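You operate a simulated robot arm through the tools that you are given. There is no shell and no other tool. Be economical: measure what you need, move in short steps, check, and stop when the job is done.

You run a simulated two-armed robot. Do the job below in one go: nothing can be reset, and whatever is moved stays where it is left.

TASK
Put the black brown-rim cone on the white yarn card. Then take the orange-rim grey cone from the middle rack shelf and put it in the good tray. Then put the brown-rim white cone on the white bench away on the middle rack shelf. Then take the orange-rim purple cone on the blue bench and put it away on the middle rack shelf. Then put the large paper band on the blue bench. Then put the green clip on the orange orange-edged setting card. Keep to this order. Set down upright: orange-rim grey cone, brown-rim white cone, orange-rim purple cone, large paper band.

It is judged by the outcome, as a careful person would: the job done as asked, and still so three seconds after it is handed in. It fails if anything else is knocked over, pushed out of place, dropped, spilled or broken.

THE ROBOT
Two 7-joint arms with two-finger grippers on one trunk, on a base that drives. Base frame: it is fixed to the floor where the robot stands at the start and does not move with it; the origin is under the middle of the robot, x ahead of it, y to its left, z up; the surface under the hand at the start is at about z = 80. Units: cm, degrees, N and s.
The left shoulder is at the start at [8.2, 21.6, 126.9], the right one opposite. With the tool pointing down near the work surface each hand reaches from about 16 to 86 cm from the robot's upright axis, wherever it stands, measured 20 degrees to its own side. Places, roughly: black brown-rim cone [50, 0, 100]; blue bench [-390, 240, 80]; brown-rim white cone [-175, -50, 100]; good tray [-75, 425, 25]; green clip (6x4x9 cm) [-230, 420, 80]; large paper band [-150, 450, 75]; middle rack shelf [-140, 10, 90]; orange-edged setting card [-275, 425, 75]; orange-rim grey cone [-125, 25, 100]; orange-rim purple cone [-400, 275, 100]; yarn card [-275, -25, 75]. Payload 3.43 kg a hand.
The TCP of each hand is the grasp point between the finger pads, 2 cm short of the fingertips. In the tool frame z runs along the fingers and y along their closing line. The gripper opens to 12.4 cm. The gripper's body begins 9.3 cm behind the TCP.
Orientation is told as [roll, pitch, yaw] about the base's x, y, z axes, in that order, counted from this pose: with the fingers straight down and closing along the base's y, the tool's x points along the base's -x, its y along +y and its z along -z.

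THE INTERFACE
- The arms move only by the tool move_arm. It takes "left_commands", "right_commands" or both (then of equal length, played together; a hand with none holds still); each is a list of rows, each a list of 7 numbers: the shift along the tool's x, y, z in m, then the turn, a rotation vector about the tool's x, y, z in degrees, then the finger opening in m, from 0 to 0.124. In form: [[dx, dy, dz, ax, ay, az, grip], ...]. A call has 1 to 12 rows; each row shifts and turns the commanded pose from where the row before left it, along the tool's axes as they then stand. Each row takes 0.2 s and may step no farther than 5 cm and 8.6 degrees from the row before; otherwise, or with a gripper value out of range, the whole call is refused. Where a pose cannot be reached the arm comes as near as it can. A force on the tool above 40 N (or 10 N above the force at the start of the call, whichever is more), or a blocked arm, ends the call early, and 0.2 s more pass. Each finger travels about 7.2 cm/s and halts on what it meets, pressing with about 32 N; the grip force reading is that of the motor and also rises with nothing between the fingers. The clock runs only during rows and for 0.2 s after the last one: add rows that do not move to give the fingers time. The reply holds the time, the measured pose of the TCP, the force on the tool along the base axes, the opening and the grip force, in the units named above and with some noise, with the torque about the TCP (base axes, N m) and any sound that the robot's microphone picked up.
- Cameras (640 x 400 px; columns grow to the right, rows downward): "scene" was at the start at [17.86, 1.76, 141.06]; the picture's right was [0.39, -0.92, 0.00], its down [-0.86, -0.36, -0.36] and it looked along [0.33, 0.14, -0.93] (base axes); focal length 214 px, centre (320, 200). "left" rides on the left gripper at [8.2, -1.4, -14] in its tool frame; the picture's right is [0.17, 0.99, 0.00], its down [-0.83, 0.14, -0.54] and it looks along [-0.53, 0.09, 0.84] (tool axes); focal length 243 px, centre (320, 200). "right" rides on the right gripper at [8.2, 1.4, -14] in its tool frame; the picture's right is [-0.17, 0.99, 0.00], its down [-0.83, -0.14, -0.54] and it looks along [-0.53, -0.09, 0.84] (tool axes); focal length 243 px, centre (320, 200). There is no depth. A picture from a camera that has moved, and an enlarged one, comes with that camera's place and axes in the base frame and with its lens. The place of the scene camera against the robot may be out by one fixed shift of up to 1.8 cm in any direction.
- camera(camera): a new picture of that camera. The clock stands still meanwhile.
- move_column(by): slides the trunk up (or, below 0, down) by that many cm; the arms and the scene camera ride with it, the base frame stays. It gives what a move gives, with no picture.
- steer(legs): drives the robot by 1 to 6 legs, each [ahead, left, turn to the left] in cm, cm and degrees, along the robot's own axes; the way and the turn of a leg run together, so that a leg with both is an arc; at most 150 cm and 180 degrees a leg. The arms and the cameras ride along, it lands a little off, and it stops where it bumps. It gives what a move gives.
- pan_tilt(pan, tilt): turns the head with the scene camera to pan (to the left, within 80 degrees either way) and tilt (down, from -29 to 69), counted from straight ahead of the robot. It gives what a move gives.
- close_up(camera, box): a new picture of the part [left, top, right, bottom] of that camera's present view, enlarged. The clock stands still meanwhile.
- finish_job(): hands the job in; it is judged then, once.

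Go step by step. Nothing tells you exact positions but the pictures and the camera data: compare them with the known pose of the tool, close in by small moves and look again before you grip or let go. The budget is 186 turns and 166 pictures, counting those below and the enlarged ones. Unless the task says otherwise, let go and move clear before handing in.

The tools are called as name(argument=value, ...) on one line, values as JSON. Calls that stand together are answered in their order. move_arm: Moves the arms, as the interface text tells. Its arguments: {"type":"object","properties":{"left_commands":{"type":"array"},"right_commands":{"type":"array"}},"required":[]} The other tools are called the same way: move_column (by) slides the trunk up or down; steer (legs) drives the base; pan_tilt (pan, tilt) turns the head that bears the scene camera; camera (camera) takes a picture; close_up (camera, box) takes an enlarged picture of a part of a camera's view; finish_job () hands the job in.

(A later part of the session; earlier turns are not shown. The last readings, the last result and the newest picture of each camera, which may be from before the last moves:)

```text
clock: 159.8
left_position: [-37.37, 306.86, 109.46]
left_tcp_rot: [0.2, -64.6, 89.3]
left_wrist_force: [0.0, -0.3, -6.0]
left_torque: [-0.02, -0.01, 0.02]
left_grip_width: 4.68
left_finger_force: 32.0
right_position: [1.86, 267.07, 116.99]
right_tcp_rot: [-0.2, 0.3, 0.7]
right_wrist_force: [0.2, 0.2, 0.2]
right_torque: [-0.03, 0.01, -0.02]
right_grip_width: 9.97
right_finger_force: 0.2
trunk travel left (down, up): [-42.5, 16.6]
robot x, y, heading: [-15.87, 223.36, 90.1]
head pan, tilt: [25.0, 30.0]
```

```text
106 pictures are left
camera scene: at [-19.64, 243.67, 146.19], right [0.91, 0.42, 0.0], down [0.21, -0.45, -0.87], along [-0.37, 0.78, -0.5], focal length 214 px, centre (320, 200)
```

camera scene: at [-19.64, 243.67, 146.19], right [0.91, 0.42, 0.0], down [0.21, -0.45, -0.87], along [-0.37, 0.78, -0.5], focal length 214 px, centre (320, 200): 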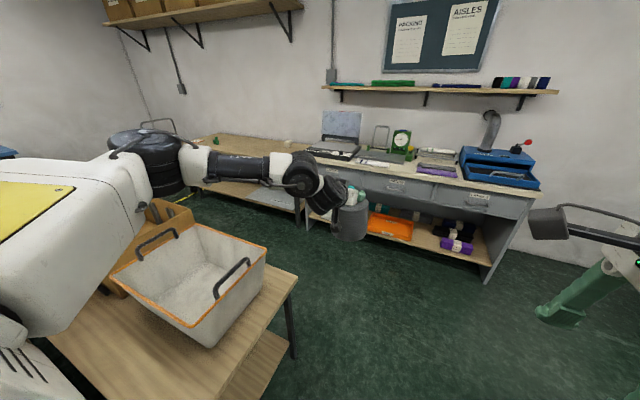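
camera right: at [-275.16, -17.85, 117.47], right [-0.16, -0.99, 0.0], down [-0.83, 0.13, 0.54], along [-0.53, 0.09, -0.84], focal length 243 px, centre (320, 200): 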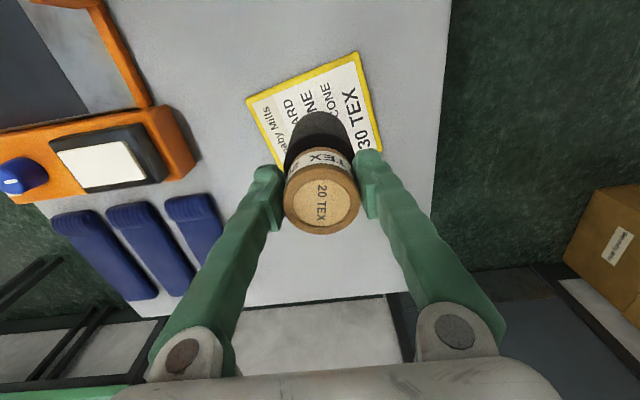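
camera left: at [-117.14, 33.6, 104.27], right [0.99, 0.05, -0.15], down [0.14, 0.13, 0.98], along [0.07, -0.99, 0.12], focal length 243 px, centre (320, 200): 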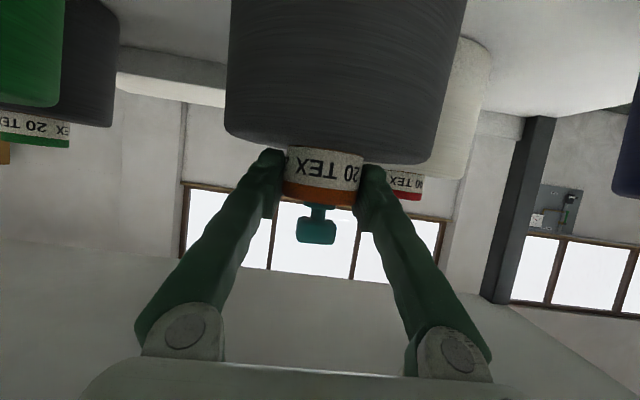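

There is an orange tray on the lower shelf of the wall desk. I'll zoom in there.

close_up(camera="scene", box=[280, 100, 560, 290])

close_up(camera="scene", box=[80, 110, 340, 360])

```text
2.11 times, centred on (420, 195) of scene
camera zoom: at [-19.64, 243.67, 146.19], right [0.91, 0.42, 0.0], down [0.21, -0.45, -0.87], along [-0.37, 0.78, -0.5], focal length 452 px, centre (110, 210)
```

zoom: 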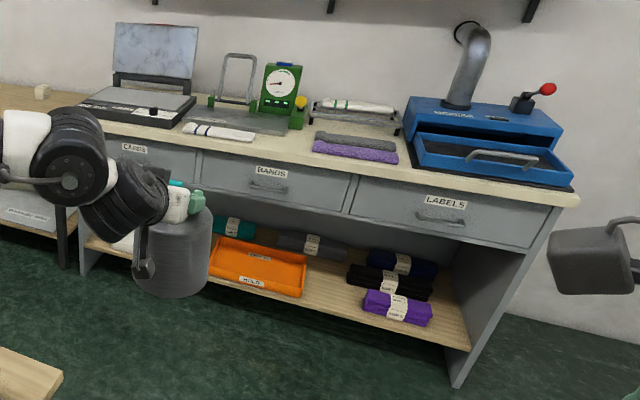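

```text
1.60 times, centred on (210, 235) of scene
camera zoom: at [-19.64, 243.67, 146.19], right [0.91, 0.42, 0.0], down [0.21, -0.45, -0.87], along [-0.37, 0.78, -0.5], focal length 343 px, centre (496, 144)
```

zoom: 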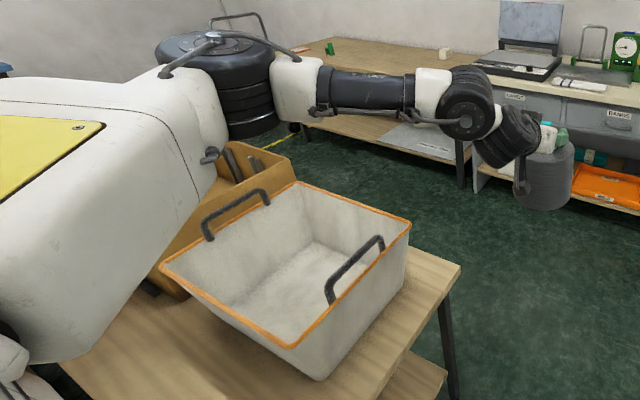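

The tray seen is labelled, perhaps "HOLD"; another lies hidden behind the held cone. I'll drive nearer, lower the trunk and look.

steer(legs=[[30, 0, 0]])

move_column(by=-30)

pan_tilt(pan=20, tilt=25)

camera(camera="scene")

camera(camera="left")

```text
clock: 162.3
left_position: [-37.23, 337.0, 109.6]
left_tcp_rot: [0.4, -64.7, 89.3]
left_wrist_force: [-0.3, -0.1, -5.7]
left_torque: [-0.01, 0.01, 0.01]
left_grip_width: 4.67
left_finger_force: 32.2
right_position: [2.06, 297.05, 117.1]
right_tcp_rot: [0.0, 0.1, 0.6]
right_wrist_force: [-0.3, 0.0, 0.3]
right_torque: [0.02, -0.01, 0.01]
right_grip_width: 9.98
right_finger_force: 0.1
trunk travel left (down, up): [-42.5, 16.6]
robot x, y, heading: [-15.86, 253.44, 89.8]
head pan, tilt: [25.0, 30.0]
```

```text
clock: 165.3
left_position: [-37.2, 336.92, 79.48]
left_tcp_rot: [0.3, -64.7, 89.3]
left_wrist_force: [0.4, -0.2, -6.3]
left_torque: [0.0, 0.04, 0.0]
left_grip_width: 4.65
left_finger_force: 32.3
right_position: [2.02, 298.43, 84.67]
right_tcp_rot: [-3.2, 0.3, 0.6]
right_wrist_force: [0.9, 0.7, 0.5]
right_torque: [0.0, 0.02, -0.04]
right_grip_width: 9.99
right_finger_force: 0.0
trunk travel left (down, up): [-12.5, 46.6]
robot x, y, heading: [-15.51, 253.4, 89.8]
head pan, tilt: [25.0, 30.0]
```

```text
clock: 165.9
left_position: [-37.34, 337.06, 79.54]
left_tcp_rot: [0.3, -64.6, 89.3]
left_wrist_force: [0.0, -0.5, -6.2]
left_torque: [0.01, -0.03, -0.01]
left_grip_width: 4.64
left_finger_force: 32.0
right_position: [1.96, 298.45, 84.62]
right_tcp_rot: [-3.3, 0.2, 0.6]
right_wrist_force: [0.3, -0.7, 0.5]
right_torque: [0.01, -0.03, -0.01]
right_grip_width: 9.98
right_finger_force: 0.1
trunk travel left (down, up): [-12.5, 46.6]
robot x, y, heading: [-16.05, 253.17, 90.0]
head pan, tilt: [20.0, 25.0]
```

```text
103 pictures are left
camera scene: at [-18.9, 283.46, 114.99], right [0.94, 0.34, 0.0], down [0.14, -0.4, -0.91], along [-0.31, 0.85, -0.42], focal length 214 px, centre (320, 200)
```

scene: 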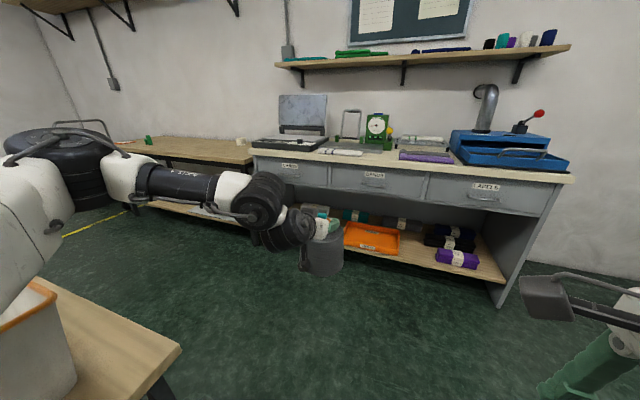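

```text
102 pictures are left
camera left: at [-35.96, 320.82, 78.1], right [-0.99, -0.06, -0.15], down [-0.14, -0.13, 0.98], along [-0.08, 0.99, 0.12], focal length 243 px, centre (320, 200)
```

left: 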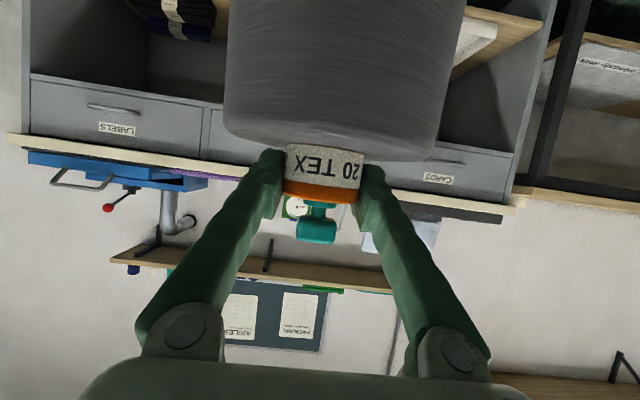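

A white tray lies to the left of the orange one, hidden by the cone. I'll strafe right to see past it.

steer(legs=[[0, -40, 0]])

pan_tilt(pan=35, tilt=25)

close_up(camera="scene", box=[160, 80, 440, 280])

```text
clock: 170.2
left_position: [-7.2, 336.84, 79.14]
left_tcp_rot: [0.7, -64.3, 88.9]
left_wrist_force: [-0.1, 0.1, -5.8]
left_torque: [-0.05, -0.04, 0.01]
left_grip_width: 4.64
left_finger_force: 32.0
right_position: [32.21, 298.32, 84.63]
right_tcp_rot: [-3.2, 0.3, 0.5]
right_wrist_force: [0.0, 0.2, -0.1]
right_torque: [-0.04, 0.04, 0.0]
right_grip_width: 9.99
right_finger_force: 0.1
trunk travel left (down, up): [-12.5, 46.6]
robot x, y, heading: [14.27, 253.09, 89.9]
head pan, tilt: [20.0, 25.0]
stopped in leg 1: the robot was blocked; the commanded pose is now the measured one
```

```text
clock: 170.9
left_position: [-7.15, 336.84, 79.41]
left_tcp_rot: [0.5, -64.5, 89.0]
left_wrist_force: [0.5, 0.3, -6.3]
left_torque: [0.0, 0.02, 0.02]
left_grip_width: 4.64
left_finger_force: 32.2
right_position: [32.14, 298.42, 84.59]
right_tcp_rot: [-3.3, 0.2, 0.5]
right_wrist_force: [-0.1, 0.3, 0.3]
right_torque: [-0.03, 0.01, 0.0]
right_grip_width: 9.98
right_finger_force: 0.0
trunk travel left (down, up): [-12.5, 46.6]
robot x, y, heading: [14.04, 253.06, 89.8]
head pan, tilt: [35.0, 25.0]
```

```text
2.00 times, centred on (300, 180) of scene
camera zoom: at [9.06, 282.28, 114.99], right [0.82, 0.57, 0.0], down [0.24, -0.35, -0.91], along [-0.52, 0.74, -0.42], focal length 429 px, centre (360, 240)
```

zoom: 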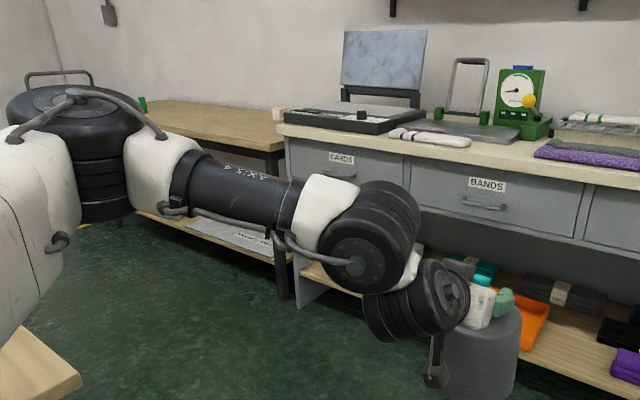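

I touched something on the right (the floor boxes), so I'll come back left, and raise the held cone so I can look beneath it.

steer(legs=[[0, 22, 0]])

move_arm(left_commands=[[-0.0377, 0, -0.0177, 0, 0, 0, 0.03], [-0.0377, 0, -0.0177, 0, 0, 0, 0.03], [-0.0377, 0, -0.0177, 0, 0, 0, 0.03], [-0.0377, 0, -0.0177, 0, 0, 0, 0.03], [-0.0377, 0, -0.0177, 0, 0, 0, 0.03], [-0.0377, 0, -0.0177, 0, 0, 0, 0.03]])

pan_tilt(pan=20, tilt=35)

camera(camera="scene")

pan_tilt(pan=-60, tilt=40)

camera(camera="scene")

```text
clock: 174.5
left_position: [-29.07, 336.95, 79.29]
left_tcp_rot: [0.5, -64.5, 89.1]
left_wrist_force: [-0.3, 0.1, -6.4]
left_torque: [-0.02, -0.04, 0.01]
left_grip_width: 4.6
left_finger_force: 31.6
right_position: [10.06, 298.29, 84.6]
right_tcp_rot: [-3.2, 0.2, 0.4]
right_wrist_force: [-0.3, -0.2, -0.6]
right_torque: [0.04, -0.02, 0.02]
right_grip_width: 10.01
right_finger_force: 0.0
trunk travel left (down, up): [-12.5, 46.6]
robot x, y, heading: [-7.82, 253.27, 89.6]
head pan, tilt: [35.0, 25.0]
```

```text
clock: 175.9
left_position: [-29.64, 336.52, 104.05]
left_tcp_rot: [0.7, -64.4, 88.9]
left_wrist_force: [0.3, -0.8, -5.7]
left_torque: [-0.04, 0.04, -0.03]
left_grip_width: 4.62
left_finger_force: 32.0
left hand out of reach, approached as far as the arm can: row 6
right_position: [10.13, 298.3, 84.65]
right_tcp_rot: [-3.2, 0.1, 0.5]
right_wrist_force: [-0.9, -0.1, 0.5]
right_torque: [0.04, 0.0, -0.01]
right_grip_width: 10.02
right_finger_force: 0.0
trunk travel left (down, up): [-12.5, 46.6]
robot x, y, heading: [-7.89, 253.47, 89.6]
head pan, tilt: [35.0, 25.0]
```

```text
clock: 176.6
left_position: [-29.55, 336.69, 104.08]
left_tcp_rot: [0.5, -64.6, 89.1]
left_wrist_force: [-0.4, 0.2, -5.9]
left_torque: [0.01, -0.02, -0.03]
left_grip_width: 4.62
left_finger_force: 31.2
right_position: [10.13, 298.3, 84.59]
right_tcp_rot: [-3.3, 0.2, 0.5]
right_wrist_force: [-0.6, -1.4, 0.3]
right_torque: [-0.02, -0.01, 0.02]
right_grip_width: 9.98
right_finger_force: 0.1
trunk travel left (down, up): [-12.5, 46.6]
robot x, y, heading: [-7.75, 253.13, 89.9]
head pan, tilt: [20.0, 35.0]
```

```text
100 pictures are left
camera scene: at [-10.65, 283.09, 113.41], right [0.94, 0.34, 0.0], down [0.19, -0.54, -0.82], along [-0.28, 0.77, -0.57], focal length 214 px, centre (320, 200)
```

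scene: 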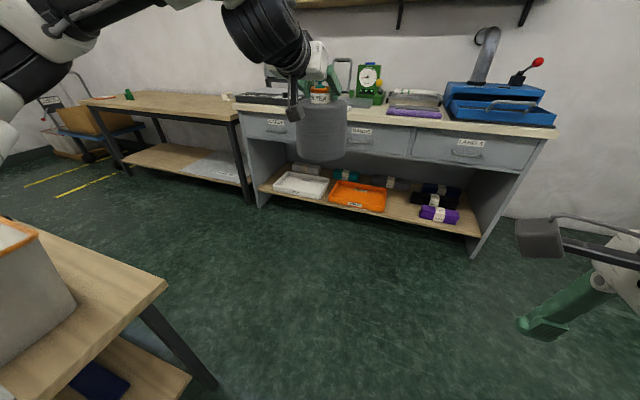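

```text
clock: 178.2
left_position: [-29.53, 336.64, 104.1]
left_tcp_rot: [0.5, -64.5, 89.0]
left_wrist_force: [0.0, 0.3, -5.6]
left_torque: [-0.01, 0.01, -0.03]
left_grip_width: 4.62
left_finger_force: 32.4
right_position: [10.1, 298.37, 84.6]
right_tcp_rot: [-3.3, 0.3, 0.6]
right_wrist_force: [0.3, -0.3, 0.5]
right_torque: [-0.02, -0.03, 0.01]
right_grip_width: 9.97
right_finger_force: 0.1
trunk travel left (down, up): [-12.5, 46.6]
robot x, y, heading: [-8.11, 253.24, 89.8]
head pan, tilt: [-60.0, 40.0]
```

```text
99 pictures are left
camera scene: at [-0.28, 279.02, 112.66], right [0.5, -0.87, 0.0], down [-0.56, -0.32, -0.77], along [0.66, 0.38, -0.64], focal length 214 px, centre (320, 200)
```

scene: 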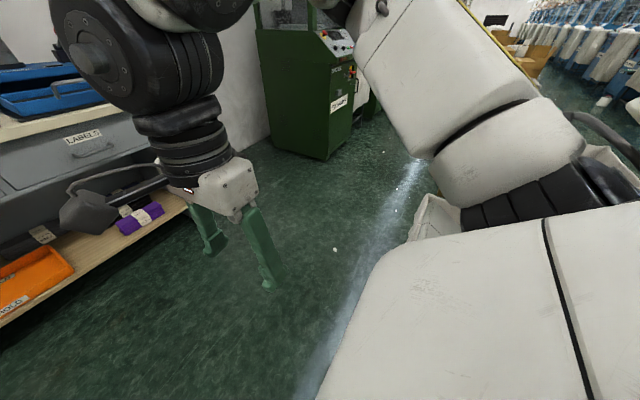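

I now see a white tray beside the orange "HOLD" tray. I'll read its label.

pan_tilt(pan=20, tilt=35)

close_up(camera="scene", box=[230, 80, 410, 230])

```text
clock: 179.7
left_position: [-29.64, 336.56, 104.16]
left_tcp_rot: [0.5, -64.5, 89.0]
left_wrist_force: [0.7, 0.2, -6.7]
left_torque: [0.0, -0.01, -0.01]
left_grip_width: 4.62
left_finger_force: 32.0
right_position: [10.03, 298.39, 84.63]
right_tcp_rot: [-3.3, 0.2, 0.5]
right_wrist_force: [-0.1, -0.6, 0.4]
right_torque: [-0.02, 0.01, 0.0]
right_grip_width: 9.99
right_finger_force: 0.0
trunk travel left (down, up): [-12.5, 46.6]
robot x, y, heading: [-7.46, 253.04, 89.8]
head pan, tilt: [20.0, 35.0]
```

```text
2.67 times, centred on (320, 155) of scene
camera zoom: at [-10.63, 283.08, 113.41], right [0.94, 0.34, 0.0], down [0.19, -0.54, -0.82], along [-0.28, 0.77, -0.57], focal length 572 px, centre (320, 320)
```

zoom: 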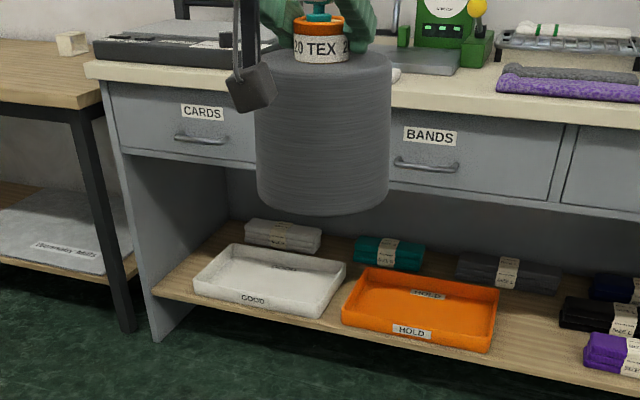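

The white tray is labelled GOOD, at about (-77, 418) on the low shelf. I'll lower the trunk and arm here over open floor until the cone hangs near tray height, then drive it in under the drawers.

move_column(by=-12)

move_arm(left_commands=[[0.04, 0.0075, 0.0116, 0, 0, 0, 0.03], [0.04, 0.0075, 0.0116, 0, 0, 0, 0.03], [0.04, 0.0075, 0.0116, 0, 0, 0, 0.03], [0.04, 0.0075, 0.0116, 0, 0, 0, 0.03], [0.04, 0.0075, 0.0116, 0, 0, 0, 0.03], [0.04, 0.0075, 0.0116, 0, 0, 0, 0.03], [0.04, 0.0075, 0.0116, 0, 0, 0, 0.03], [0.04, 0.0075, 0.0116, 0, 0, 0, 0.03], [0.04, 0.0075, 0.0116, 0, 0, 0, 0.03], [0.04, 0.0075, 0.0116, 0, 0, 0, 0.03]])

camera(camera="left")

camera(camera="scene")

```text
clock: 181.2
left_position: [-29.75, 336.71, 92.23]
left_tcp_rot: [0.5, -64.5, 89.0]
left_wrist_force: [0.3, 0.7, -5.7]
left_torque: [0.0, 0.0, -0.02]
left_grip_width: 4.61
left_finger_force: 32.2
right_position: [10.23, 298.35, 72.63]
right_tcp_rot: [-3.2, 0.3, 0.5]
right_wrist_force: [-0.4, -0.7, 0.5]
right_torque: [0.0, -0.01, 0.0]
right_grip_width: 9.98
right_finger_force: 0.0
trunk travel left (down, up): [-0.5, 58.6]
robot x, y, heading: [-7.46, 252.91, 89.8]
head pan, tilt: [20.0, 35.0]
```

```text
clock: 183.4
left_position: [-37.49, 329.92, 51.13]
left_tcp_rot: [0.6, -64.5, 89.1]
left_wrist_force: [0.0, 0.3, -5.3]
left_torque: [0.0, -0.01, 0.0]
left_grip_width: 4.61
left_finger_force: 31.9
right_position: [10.11, 298.44, 72.71]
right_tcp_rot: [-3.3, 0.1, 0.5]
right_wrist_force: [-0.5, -0.6, -0.5]
right_torque: [0.01, 0.03, 0.0]
right_grip_width: 9.98
right_finger_force: 0.1
trunk travel left (down, up): [-0.5, 58.6]
robot x, y, heading: [-7.51, 253.42, 89.5]
head pan, tilt: [20.0, 35.0]
```

```text
97 pictures are left
camera left: at [-36.2, 313.78, 49.72], right [-0.99, -0.06, -0.15], down [-0.14, -0.13, 0.98], along [-0.08, 0.99, 0.12], focal length 243 px, centre (320, 200)
```

left: 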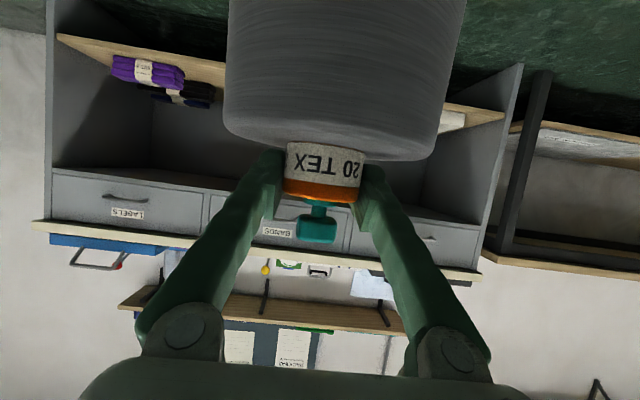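

```text
96 pictures are left
camera scene: at [-10.68, 286.47, 102.14], right [0.94, 0.34, 0.0], down [0.19, -0.54, -0.82], along [-0.28, 0.77, -0.57], focal length 214 px, centre (320, 200)
```

scene: 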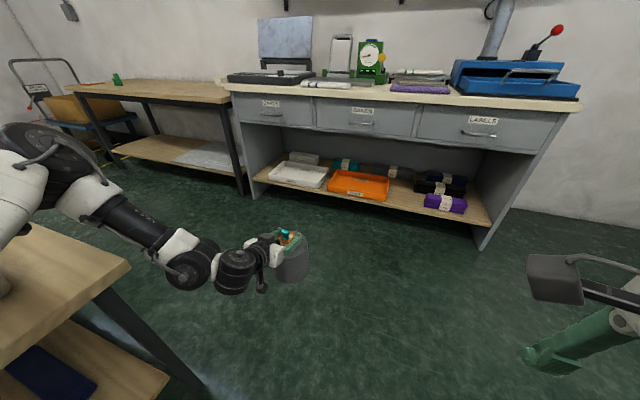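

Opening under the drawers spans z 25 to 60. I'll lower 4 cm more and drive up close to the desk, then measure the tray.

move_arm(left_commands=[[0.018, 0, 0.0085, 0, 0, 0, 0.03], [0.018, 0, 0.0085, 0, 0, 0, 0.03], [0, 0, 0, 0, 0, 0, 0.03]])

steer(legs=[[52, 0, 0]])

pan_tilt(pan=35, tilt=45)

camera(camera="scene")

camera(camera="left")

```text
clock: 184.2
left_position: [-37.4, 329.98, 47.14]
left_tcp_rot: [0.5, -64.5, 89.2]
left_wrist_force: [0.5, 0.1, -7.1]
left_torque: [-0.03, -0.02, -0.02]
left_grip_width: 4.64
left_finger_force: 31.9
right_position: [10.1, 298.33, 72.56]
right_tcp_rot: [-3.4, 0.2, 0.4]
right_wrist_force: [-0.8, -0.2, 0.0]
right_torque: [0.01, 0.03, 0.0]
right_grip_width: 9.96
right_finger_force: 0.1
trunk travel left (down, up): [-0.5, 58.6]
robot x, y, heading: [-7.61, 253.14, 89.9]
head pan, tilt: [20.0, 35.0]
```

```text
clock: 187.8
left_position: [-37.24, 381.78, 47.2]
left_tcp_rot: [0.4, -64.5, 89.0]
left_wrist_force: [0.8, -0.8, -6.2]
left_torque: [0.0, -0.01, 0.02]
left_grip_width: 4.59
left_finger_force: 31.7
right_position: [10.41, 350.34, 72.62]
right_tcp_rot: [-3.3, 0.1, 0.6]
right_wrist_force: [0.1, -1.1, 0.2]
right_torque: [-0.01, -0.01, 0.0]
right_grip_width: 9.99
right_finger_force: 0.0
trunk travel left (down, up): [-0.5, 58.6]
robot x, y, heading: [-7.7, 304.96, 89.8]
head pan, tilt: [20.0, 35.0]
```

```text
clock: 188.6
left_position: [-37.19, 381.99, 47.1]
left_tcp_rot: [0.5, -64.5, 89.0]
left_wrist_force: [-0.7, 0.3, -5.5]
left_torque: [-0.04, 0.02, 0.01]
left_grip_width: 4.6
left_finger_force: 31.6
right_position: [10.39, 350.31, 72.68]
right_tcp_rot: [-3.3, 0.2, 0.5]
right_wrist_force: [0.2, -0.7, -1.1]
right_torque: [-0.01, 0.01, 0.01]
right_grip_width: 9.99
right_finger_force: 0.1
trunk travel left (down, up): [-0.5, 58.6]
robot x, y, heading: [-7.48, 304.98, 89.8]
head pan, tilt: [35.0, 45.0]
```

```text
95 pictures are left
camera scene: at [-12.05, 336.75, 100.68], right [0.82, 0.57, 0.0], down [0.4, -0.58, -0.71], along [-0.4, 0.58, -0.71], focal length 214 px, centre (320, 200)
```

scene: 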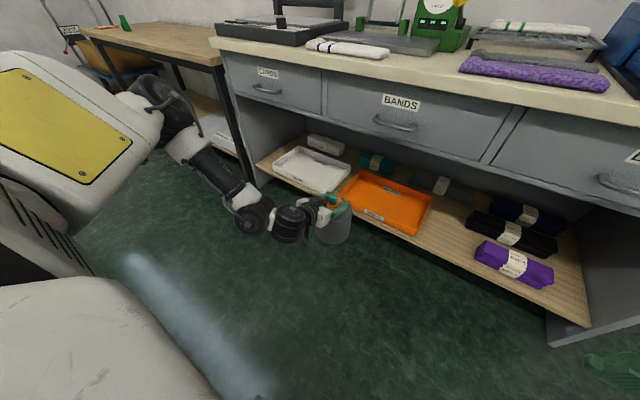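

```text
94 pictures are left
camera left: at [-35.91, 365.67, 45.74], right [-0.99, -0.06, -0.15], down [-0.14, -0.13, 0.98], along [-0.08, 0.99, 0.12], focal length 243 px, centre (320, 200)
```

left: 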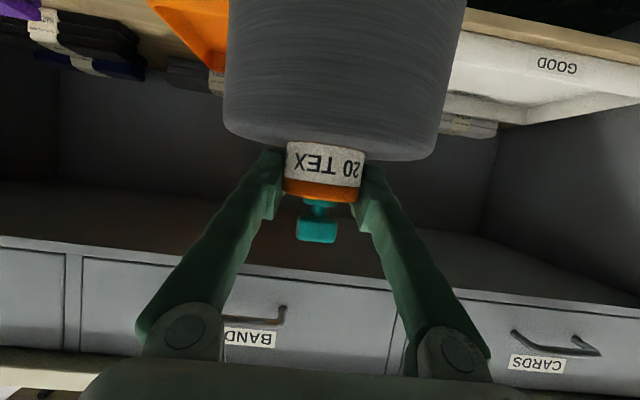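

The GOOD tray's centre is about (-70, 412). I'll raise the cone 2 cm for clearance, go ahead past the table corner, then slide left over the white tray.

move_arm(left_commands=[[-0.018, 0, -0.0085, 0, 0, 0, 0.03], [0, 0, 0, 0, 0, 0, 0.03]])

steer(legs=[[23, 0, 0]])

camera(camera="scene")

```text
clock: 189.2
left_position: [-37.12, 381.93, 49.19]
left_tcp_rot: [0.6, -64.5, 88.9]
left_wrist_force: [0.1, 0.1, -5.7]
left_torque: [-0.01, -0.01, 0.02]
left_grip_width: 4.64
left_finger_force: 31.9
right_position: [10.38, 350.22, 72.62]
right_tcp_rot: [-3.3, 0.2, 0.5]
right_wrist_force: [0.1, -0.2, -0.2]
right_torque: [0.0, 0.0, 0.01]
right_grip_width: 9.97
right_finger_force: 0.0
trunk travel left (down, up): [-0.5, 58.6]
robot x, y, heading: [-7.69, 304.73, 89.7]
head pan, tilt: [35.0, 45.0]
```

```text
clock: 191.2
left_position: [-37.16, 405.04, 49.05]
left_tcp_rot: [0.5, -64.4, 89.1]
left_wrist_force: [-0.8, -0.6, -5.9]
left_torque: [0.01, -0.01, 0.02]
left_grip_width: 4.6
left_finger_force: 32.2
right_position: [10.37, 373.53, 72.57]
right_tcp_rot: [-3.4, 0.2, 0.5]
right_wrist_force: [0.2, -0.4, 0.1]
right_torque: [-0.04, -0.02, -0.01]
right_grip_width: 9.98
right_finger_force: 0.1
trunk travel left (down, up): [-0.5, 58.6]
robot x, y, heading: [-7.51, 328.07, 90.1]
head pan, tilt: [35.0, 45.0]
```

```text
93 pictures are left
camera scene: at [-11.97, 359.98, 100.66], right [0.82, 0.57, 0.0], down [0.4, -0.58, -0.71], along [-0.4, 0.58, -0.71], focal length 214 px, centre (320, 200)
```

scene: 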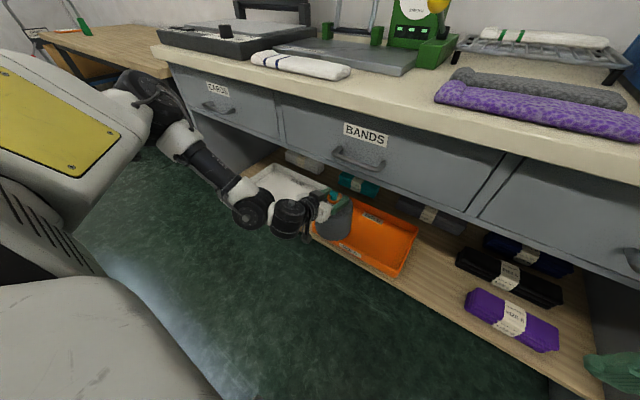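

The cone clears the HOLD tray. I'll slide left 33 cm and 7 cm ahead to the GOOD tray.

steer(legs=[[7, 33, 0]])

camera(camera="scene")

camera(camera="left")

```text
clock: 196.2
left_position: [-69.9, 412.24, 49.13]
left_tcp_rot: [0.6, -64.6, 89.0]
left_wrist_force: [0.1, 0.2, -6.8]
left_torque: [0.07, 0.0, 0.02]
left_grip_width: 4.58
left_finger_force: 32.0
right_position: [-22.46, 380.84, 72.55]
right_tcp_rot: [-3.3, 0.2, 0.5]
right_wrist_force: [0.2, 0.5, 0.0]
right_torque: [-0.01, 0.01, -0.02]
right_grip_width: 9.98
right_finger_force: 0.0
trunk travel left (down, up): [-0.5, 58.6]
robot x, y, heading: [-40.67, 336.12, 89.7]
head pan, tilt: [35.0, 45.0]
```

```text
92 pictures are left
camera scene: at [-44.91, 367.14, 100.67], right [0.82, 0.57, 0.0], down [0.4, -0.58, -0.71], along [-0.4, 0.58, -0.71], focal length 214 px, centre (320, 200)
```

scene: 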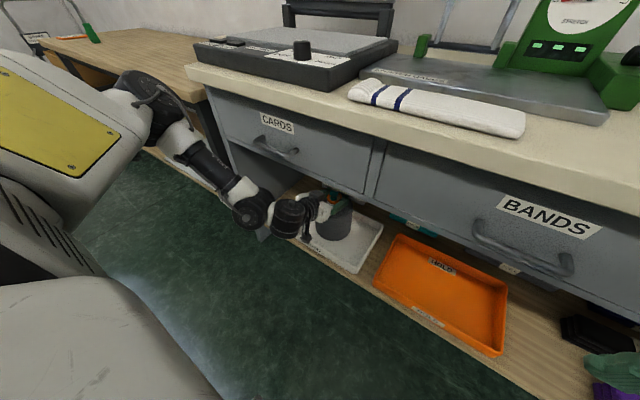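

```text
91 pictures are left
camera left: at [-68.74, 396.09, 47.76], right [-0.99, -0.06, -0.15], down [-0.14, -0.13, 0.98], along [-0.08, 0.99, 0.12], focal length 243 px, centre (320, 200)
```

left: 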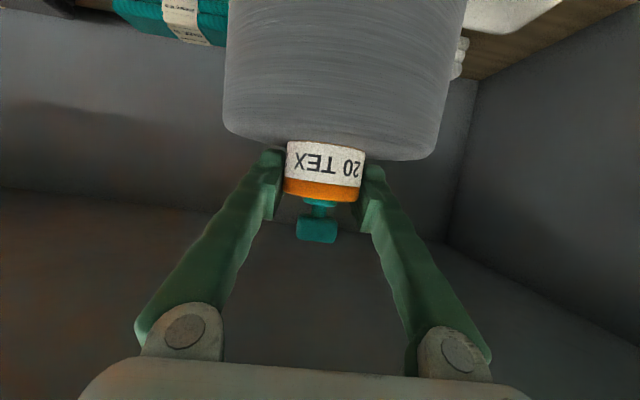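

close_up(camera="scene", box=[260, 170, 420, 290])

```text
3.33 times, centred on (340, 230) of scene
camera zoom: at [-44.91, 367.14, 100.67], right [0.82, 0.57, 0.0], down [0.4, -0.58, -0.71], along [-0.4, 0.58, -0.71], focal length 715 px, centre (253, 100)
```

zoom: 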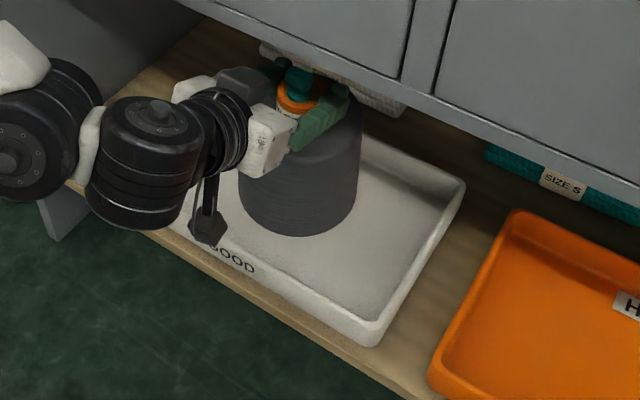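

The cone is over the tray floor with a gap to all walls. I'll lower slowly until contact.

move_arm(left_commands=[[0.009, 0, 0.0042, 0, 0, 0, 0.03], [0.009, 0, 0.0042, 0, 0, 0, 0.03], [0, 0, 0, 0, 0, 0, 0.03]])

close_up(camera="scene", box=[260, 170, 420, 290])

```text
clock: 197.0
left_position: [-70.07, 412.24, 47.08]
left_tcp_rot: [0.6, -64.5, 88.9]
left_wrist_force: [-0.7, -0.7, -6.6]
left_torque: [0.0, 0.03, 0.01]
left_grip_width: 4.58
left_finger_force: 32.0
right_position: [-22.41, 380.71, 72.66]
right_tcp_rot: [-3.2, 0.3, 0.4]
right_wrist_force: [1.0, 0.2, 0.3]
right_torque: [0.01, 0.0, 0.01]
right_grip_width: 10.01
right_finger_force: 0.0
trunk travel left (down, up): [-0.5, 58.6]
robot x, y, heading: [-40.6, 335.45, 90.0]
head pan, tilt: [35.0, 45.0]
```

```text
3.33 times, centred on (340, 230) of scene
camera zoom: at [-44.9, 367.13, 100.67], right [0.82, 0.57, 0.0], down [0.4, -0.58, -0.71], along [-0.4, 0.58, -0.71], focal length 715 px, centre (253, 100)
```

zoom: 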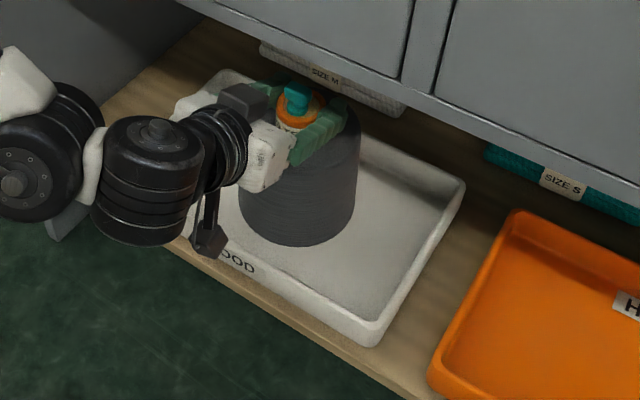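

Good; further down.

move_arm(left_commands=[[0.009, 0, 0.0042, 0, 0, 0, 0.03], [0.009, 0, 0.0042, 0, 0, 0, 0.03]])

move_arm(left_commands=[[0.009, 0, 0.0042, 0, 0, 0, 0.03]])

move_arm(left_commands=[[0.009, 0, 0.0042, 0, 0, 0, 0.03]])

```text
clock: 197.6
left_position: [-69.99, 412.35, 45.05]
left_tcp_rot: [0.6, -64.5, 88.9]
left_wrist_force: [1.3, -0.2, -6.0]
left_torque: [0.01, -0.01, -0.01]
left_grip_width: 4.6
left_finger_force: 32.1
right_position: [-22.43, 380.59, 72.54]
right_tcp_rot: [-3.3, 0.3, 0.5]
right_wrist_force: [0.3, -0.4, 0.0]
right_torque: [-0.01, -0.01, -0.02]
right_grip_width: 9.99
right_finger_force: 0.1
trunk travel left (down, up): [-0.5, 58.6]
robot x, y, heading: [-40.37, 335.46, 89.7]
head pan, tilt: [35.0, 45.0]
```

```text
clock: 198.0
left_position: [-70.05, 412.28, 44.23]
left_tcp_rot: [0.6, -64.5, 88.9]
left_wrist_force: [-0.6, -0.7, -6.5]
left_torque: [0.0, -0.02, -0.02]
left_grip_width: 4.59
left_finger_force: 32.0
right_position: [-22.38, 380.61, 72.6]
right_tcp_rot: [-3.3, 0.2, 0.5]
right_wrist_force: [0.1, 0.0, 0.5]
right_torque: [0.0, 0.02, -0.06]
right_grip_width: 10.0
right_finger_force: 0.0
trunk travel left (down, up): [-0.5, 58.6]
robot x, y, heading: [-40.4, 335.32, 89.4]
head pan, tilt: [35.0, 45.0]
```

```text
clock: 198.4
left_position: [-70.2, 412.22, 43.21]
left_tcp_rot: [0.6, -64.5, 89.0]
left_wrist_force: [-0.6, 0.6, -5.7]
left_torque: [0.0, 0.02, 0.01]
left_grip_width: 4.58
left_finger_force: 32.5
right_position: [-22.46, 380.68, 72.51]
right_tcp_rot: [-3.3, 0.2, 0.5]
right_wrist_force: [0.2, -0.4, 0.5]
right_torque: [-0.01, 0.0, 0.03]
right_grip_width: 10.01
right_finger_force: 0.1
trunk travel left (down, up): [-0.5, 58.6]
robot x, y, heading: [-40.71, 335.6, 89.6]
head pan, tilt: [35.0, 45.0]
```

move_arm(left_commands=[[0.009, 0, 0.0042, 0, 0, 0, 0.03]])

move_arm(left_commands=[[0.009, 0, 0.0042, 0, 0, 0, 0.03]])

close_up(camera="scene", box=[260, 170, 420, 290])

```text
clock: 198.8
left_position: [-70.0, 412.08, 42.17]
left_tcp_rot: [0.5, -64.4, 89.0]
left_wrist_force: [0.1, -0.3, -6.0]
left_torque: [-0.01, 0.0, -0.02]
left_grip_width: 4.6
left_finger_force: 32.4
right_position: [-22.41, 380.53, 72.58]
right_tcp_rot: [-3.3, 0.2, 0.6]
right_wrist_force: [-0.7, 0.3, -1.0]
right_torque: [-0.03, 0.0, 0.02]
right_grip_width: 9.97
right_finger_force: 0.1
trunk travel left (down, up): [-0.5, 58.6]
robot x, y, heading: [-40.76, 335.35, 89.8]
head pan, tilt: [35.0, 45.0]
```

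```text
clock: 199.2
left_position: [-70.06, 412.14, 41.2]
left_tcp_rot: [0.4, -64.5, 89.0]
left_wrist_force: [-0.1, -0.3, -5.5]
left_torque: [0.02, 0.01, -0.03]
left_grip_width: 4.6
left_finger_force: 31.9
right_position: [-22.43, 380.7, 72.59]
right_tcp_rot: [-3.3, 0.2, 0.5]
right_wrist_force: [-0.5, 0.3, 0.0]
right_torque: [-0.02, -0.02, 0.01]
right_grip_width: 10.01
right_finger_force: 0.1
trunk travel left (down, up): [-0.5, 58.6]
robot x, y, heading: [-40.2, 335.32, 89.8]
head pan, tilt: [35.0, 45.0]
```

```text
3.33 times, centred on (340, 230) of scene
camera zoom: at [-44.91, 367.15, 100.67], right [0.82, 0.57, 0.0], down [0.4, -0.58, -0.71], along [-0.4, 0.58, -0.71], focal length 715 px, centre (253, 100)
```

zoom: 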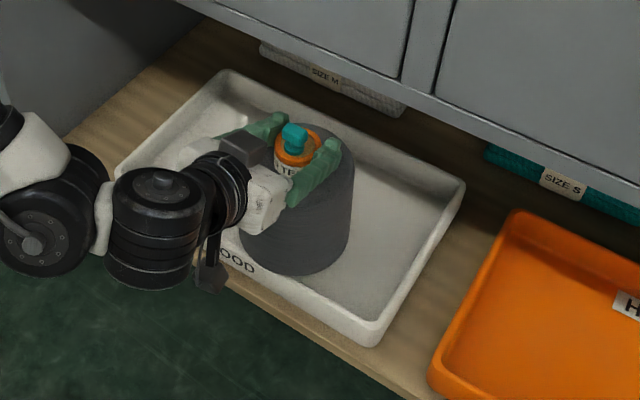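

The cone is near the tray's front wall, so I'll shift 2.5 cm deeper before going further down.

move_arm(left_commands=[[-0.0106, 0, 0.0226, 0, 0, 0, 0.03], [0.009, 0, 0.0042, 0, 0, 0, 0.03]])

move_arm(left_commands=[[0.007, 0, 0.0033, 0, 0, 0, 0.03]])

close_up(camera="scene", box=[260, 170, 420, 290])

```text
clock: 199.8
left_position: [-70.08, 414.68, 40.1]
left_tcp_rot: [0.6, -64.4, 88.9]
left_wrist_force: [-0.5, -0.3, -5.8]
left_torque: [0.01, -0.03, -0.03]
left_grip_width: 4.56
left_finger_force: 31.8
right_position: [-22.53, 380.68, 72.6]
right_tcp_rot: [-3.3, 0.2, 0.6]
right_wrist_force: [0.1, 0.0, -0.1]
right_torque: [-0.02, -0.06, -0.02]
right_grip_width: 10.01
right_finger_force: 0.0
trunk travel left (down, up): [-0.5, 58.6]
robot x, y, heading: [-40.34, 335.56, 89.4]
head pan, tilt: [35.0, 45.0]
```

```text
clock: 200.2
left_position: [-70.06, 414.65, 39.38]
left_tcp_rot: [0.6, -64.5, 89.0]
left_wrist_force: [-0.3, -0.6, -6.1]
left_torque: [0.01, 0.03, -0.01]
left_grip_width: 4.58
left_finger_force: 32.8
right_position: [-22.53, 380.72, 72.61]
right_tcp_rot: [-3.3, 0.1, 0.4]
right_wrist_force: [0.0, 0.5, 0.7]
right_torque: [-0.04, -0.02, 0.0]
right_grip_width: 10.0
right_finger_force: 0.0
trunk travel left (down, up): [-0.5, 58.6]
robot x, y, heading: [-40.47, 335.4, 89.6]
head pan, tilt: [35.0, 45.0]
```

```text
3.33 times, centred on (340, 230) of scene
camera zoom: at [-44.91, 367.15, 100.67], right [0.82, 0.57, 0.0], down [0.4, -0.58, -0.71], along [-0.4, 0.58, -0.71], focal length 715 px, centre (253, 100)
```

zoom: 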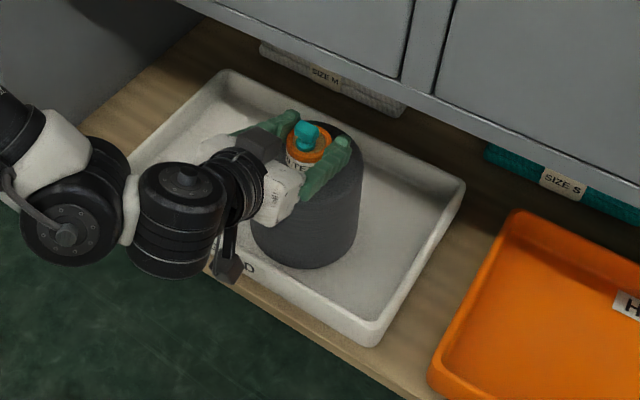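

Well inside now. Continuing down in small steps.

move_arm(left_commands=[[0.007, 0, 0.0033, 0, 0, 0, 0.03]])

move_arm(left_commands=[[0.006, 0, 0.0028, 0, 0, 0, 0.03]])

move_arm(left_commands=[[0.005, 0, 0.0023, 0, 0, 0, 0.03]])

```text
clock: 200.6
left_position: [-70.04, 414.68, 38.48]
left_tcp_rot: [0.5, -64.4, 88.9]
left_wrist_force: [-0.4, -0.1, -5.6]
left_torque: [0.02, 0.01, -0.02]
left_grip_width: 4.57
left_finger_force: 32.2
right_position: [-22.55, 380.59, 72.54]
right_tcp_rot: [-3.3, 0.2, 0.5]
right_wrist_force: [0.4, -0.8, 0.4]
right_torque: [0.02, 0.02, 0.01]
right_grip_width: 9.98
right_finger_force: 0.0
trunk travel left (down, up): [-0.5, 58.6]
robot x, y, heading: [-40.36, 335.33, 89.6]
head pan, tilt: [35.0, 45.0]
```

```text
clock: 201.0
left_position: [-70.11, 414.63, 37.96]
left_tcp_rot: [0.5, -64.5, 88.8]
left_wrist_force: [-0.8, 0.5, -6.2]
left_torque: [-0.01, 0.02, 0.01]
left_grip_width: 4.57
left_finger_force: 31.8
right_position: [-22.5, 380.66, 72.67]
right_tcp_rot: [-3.4, 0.2, 0.5]
right_wrist_force: [-0.7, 0.0, 1.4]
right_torque: [0.0, -0.01, -0.04]
right_grip_width: 9.99
right_finger_force: 0.0
trunk travel left (down, up): [-0.5, 58.6]
robot x, y, heading: [-40.46, 335.64, 89.6]
head pan, tilt: [35.0, 45.0]
```

```text
clock: 201.4
left_position: [-69.93, 414.71, 37.22]
left_tcp_rot: [0.5, -64.3, 89.0]
left_wrist_force: [-0.2, -0.4, -6.7]
left_torque: [0.0, 0.0, -0.03]
left_grip_width: 4.59
left_finger_force: 32.3
right_position: [-22.36, 380.76, 72.67]
right_tcp_rot: [-3.4, 0.3, 0.5]
right_wrist_force: [-0.5, 0.2, 1.1]
right_torque: [0.02, 0.01, -0.01]
right_grip_width: 10.01
right_finger_force: 0.0
trunk travel left (down, up): [-0.5, 58.6]
robot x, y, heading: [-40.64, 335.12, 89.9]
head pan, tilt: [35.0, 45.0]
```

close_up(camera="scene", box=[260, 170, 420, 290])

move_arm(left_commands=[[0.006, 0, 0.0028, 0, 0, 0, 0.03]])

move_arm(left_commands=[[0.006, 0, 0.0028, 0, 0, 0, 0.03]])

```text
3.33 times, centred on (340, 230) of scene
camera zoom: at [-44.91, 367.15, 100.67], right [0.82, 0.57, 0.0], down [0.4, -0.58, -0.71], along [-0.4, 0.58, -0.71], focal length 715 px, centre (253, 100)
```

zoom: 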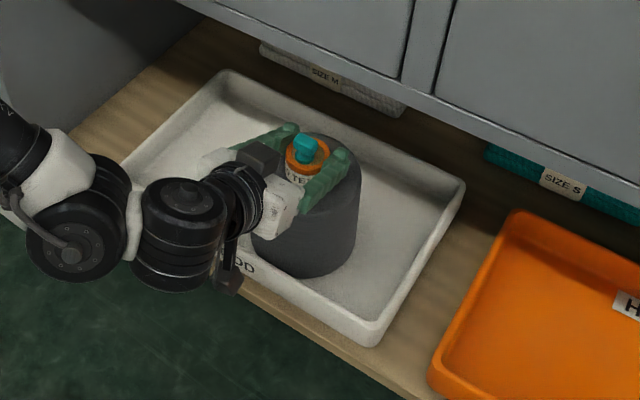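

```text
clock: 201.8
left_position: [-69.96, 414.47, 36.67]
left_tcp_rot: [0.4, -64.5, 89.1]
left_wrist_force: [0.6, 0.2, -6.5]
left_torque: [0.04, -0.01, 0.0]
left_grip_width: 4.59
left_finger_force: 32.0
right_position: [-22.47, 380.61, 72.6]
right_tcp_rot: [-3.3, 0.3, 0.5]
right_wrist_force: [-0.9, 0.0, -0.5]
right_torque: [-0.02, 0.01, 0.01]
right_grip_width: 9.99
right_finger_force: 0.1
trunk travel left (down, up): [-0.5, 58.6]
robot x, y, heading: [-40.53, 335.25, 89.6]
head pan, tilt: [35.0, 45.0]
```

```text
clock: 202.2
left_position: [-69.95, 414.82, 36.55]
left_tcp_rot: [0.2, -64.8, 89.5]
left_wrist_force: [1.1, 1.0, 12.4]
left_torque: [-0.21, 0.07, -0.06]
left_grip_width: 4.54
left_finger_force: 31.4
right_position: [-22.35, 380.67, 72.62]
right_tcp_rot: [-3.2, 0.3, 0.5]
right_wrist_force: [0.2, 0.8, -0.3]
right_torque: [-0.02, -0.01, 0.01]
right_grip_width: 9.99
right_finger_force: 0.1
trunk travel left (down, up): [-0.5, 58.6]
robot x, y, heading: [-40.31, 335.62, 89.5]
head pan, tilt: [35.0, 45.0]
```

Contact: the cone stands on the tray floor. I'll open, retreat, and check.

move_arm(left_commands=[[-0.002, 0, -0.001, 0, 0, 0, 0.03], [0, 0, 0, 0, 0, 0, 0.045], [0, 0, 0, 0, 0, 0, 0.055], [0, 0, 0, 0, 0, 0, 0.065], [0, 0, 0, 0, 0, 0, 0.08], [-0.004, 0, -0.002, 0, 0, 0, 0.08], [0, 0, 0, 0, 0, 0, 0.08]])

steer(legs=[[-6, 0, 0]])

camera(camera="scene")

camera(camera="left")

```text
clock: 203.8
left_position: [-69.98, 414.65, 36.83]
left_tcp_rot: [0.5, -64.5, 88.9]
left_wrist_force: [-0.1, -1.2, -0.5]
left_torque: [-0.03, 0.0, 0.0]
left_grip_width: 7.99
left_finger_force: 0.1
right_position: [-22.47, 380.62, 72.68]
right_tcp_rot: [-3.1, 0.3, 0.5]
right_wrist_force: [-0.1, 0.3, -0.3]
right_torque: [0.0, -0.02, 0.0]
right_grip_width: 10.01
right_finger_force: 0.2
trunk travel left (down, up): [-0.5, 58.6]
robot x, y, heading: [-40.47, 335.31, 89.5]
head pan, tilt: [35.0, 45.0]
```

```text
clock: 204.8
left_position: [-69.93, 408.63, 36.73]
left_tcp_rot: [0.6, -64.4, 88.8]
left_wrist_force: [0.3, 0.6, 0.8]
left_torque: [0.01, -0.01, -0.03]
left_grip_width: 8.0
left_finger_force: 0.1
right_position: [-22.53, 374.64, 72.63]
right_tcp_rot: [-3.2, 0.3, 0.4]
right_wrist_force: [0.3, -0.7, -0.2]
right_torque: [0.02, 0.01, -0.01]
right_grip_width: 9.98
right_finger_force: 0.0
trunk travel left (down, up): [-0.5, 58.6]
robot x, y, heading: [-40.81, 330.04, 89.6]
head pan, tilt: [35.0, 45.0]
```

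```text
85 pictures are left
camera scene: at [-44.91, 361.14, 100.71], right [0.82, 0.57, 0.0], down [0.4, -0.58, -0.71], along [-0.4, 0.58, -0.71], focal length 214 px, centre (320, 200)
```

scene: 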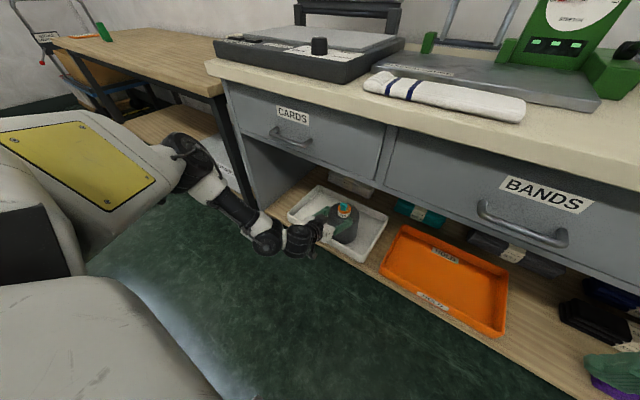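

```text
84 pictures are left
camera left: at [-68.78, 392.53, 35.48], right [-0.99, -0.06, -0.15], down [-0.14, -0.13, 0.98], along [-0.08, 0.99, 0.12], focal length 243 px, centre (320, 200)
```

left: 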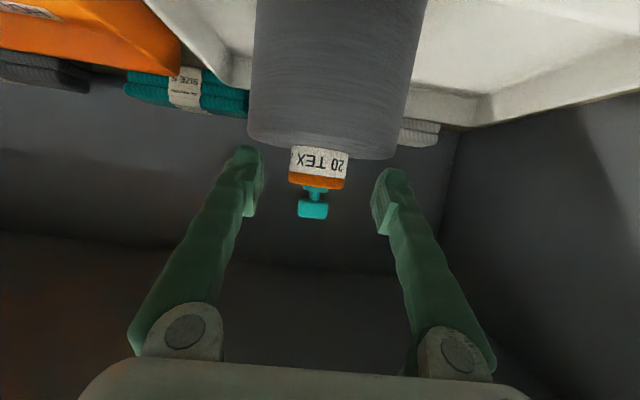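

The grey cone stands upright in the GOOD tray. Next is the white cone on the white bench behind the rack; it must be reached from the aisle on the window side. I'll clear the desk first.

move_arm(left_commands=[[-0.018, 0, -0.0085, 0, 0, 0, 0.08], [-0.018, 0, -0.0085, 0, 0, 0, 0.08]])

steer(legs=[[0, -33, 0], [-75, 0, 0]])

move_column(by=42)

```text
clock: 205.4
left_position: [-69.95, 408.7, 40.59]
left_tcp_rot: [0.6, -64.6, 88.8]
left_wrist_force: [-0.2, 0.1, 0.5]
left_torque: [-0.01, -0.02, 0.0]
left_grip_width: 8.02
left_finger_force: 0.0
right_position: [-22.41, 374.71, 72.62]
right_tcp_rot: [-3.3, 0.3, 0.5]
right_wrist_force: [-0.4, 0.4, 0.2]
right_torque: [0.02, 0.0, -0.01]
right_grip_width: 9.99
right_finger_force: 0.0
trunk travel left (down, up): [-0.5, 58.6]
robot x, y, heading: [-40.12, 329.48, 89.8]
head pan, tilt: [35.0, 45.0]
```

```text
clock: 214.7
left_position: [-37.23, 335.41, 41.21]
left_tcp_rot: [0.5, -65.0, 89.0]
left_wrist_force: [-0.2, -0.6, -0.5]
left_torque: [0.01, -0.01, -0.01]
left_grip_width: 8.0
left_finger_force: 0.1
right_position: [10.17, 301.04, 72.66]
right_tcp_rot: [-3.2, 0.2, 0.5]
right_wrist_force: [0.3, -0.5, -0.5]
right_torque: [-0.04, -0.01, 0.0]
right_grip_width: 9.98
right_finger_force: 0.0
trunk travel left (down, up): [-0.5, 58.6]
robot x, y, heading: [-7.33, 255.98, 89.7]
head pan, tilt: [35.0, 45.0]
stopped in leg 2: the robot was blocked; the commanded pose is now the measured one
```

```text
refused: 42 is not a number from -40 to 40
```

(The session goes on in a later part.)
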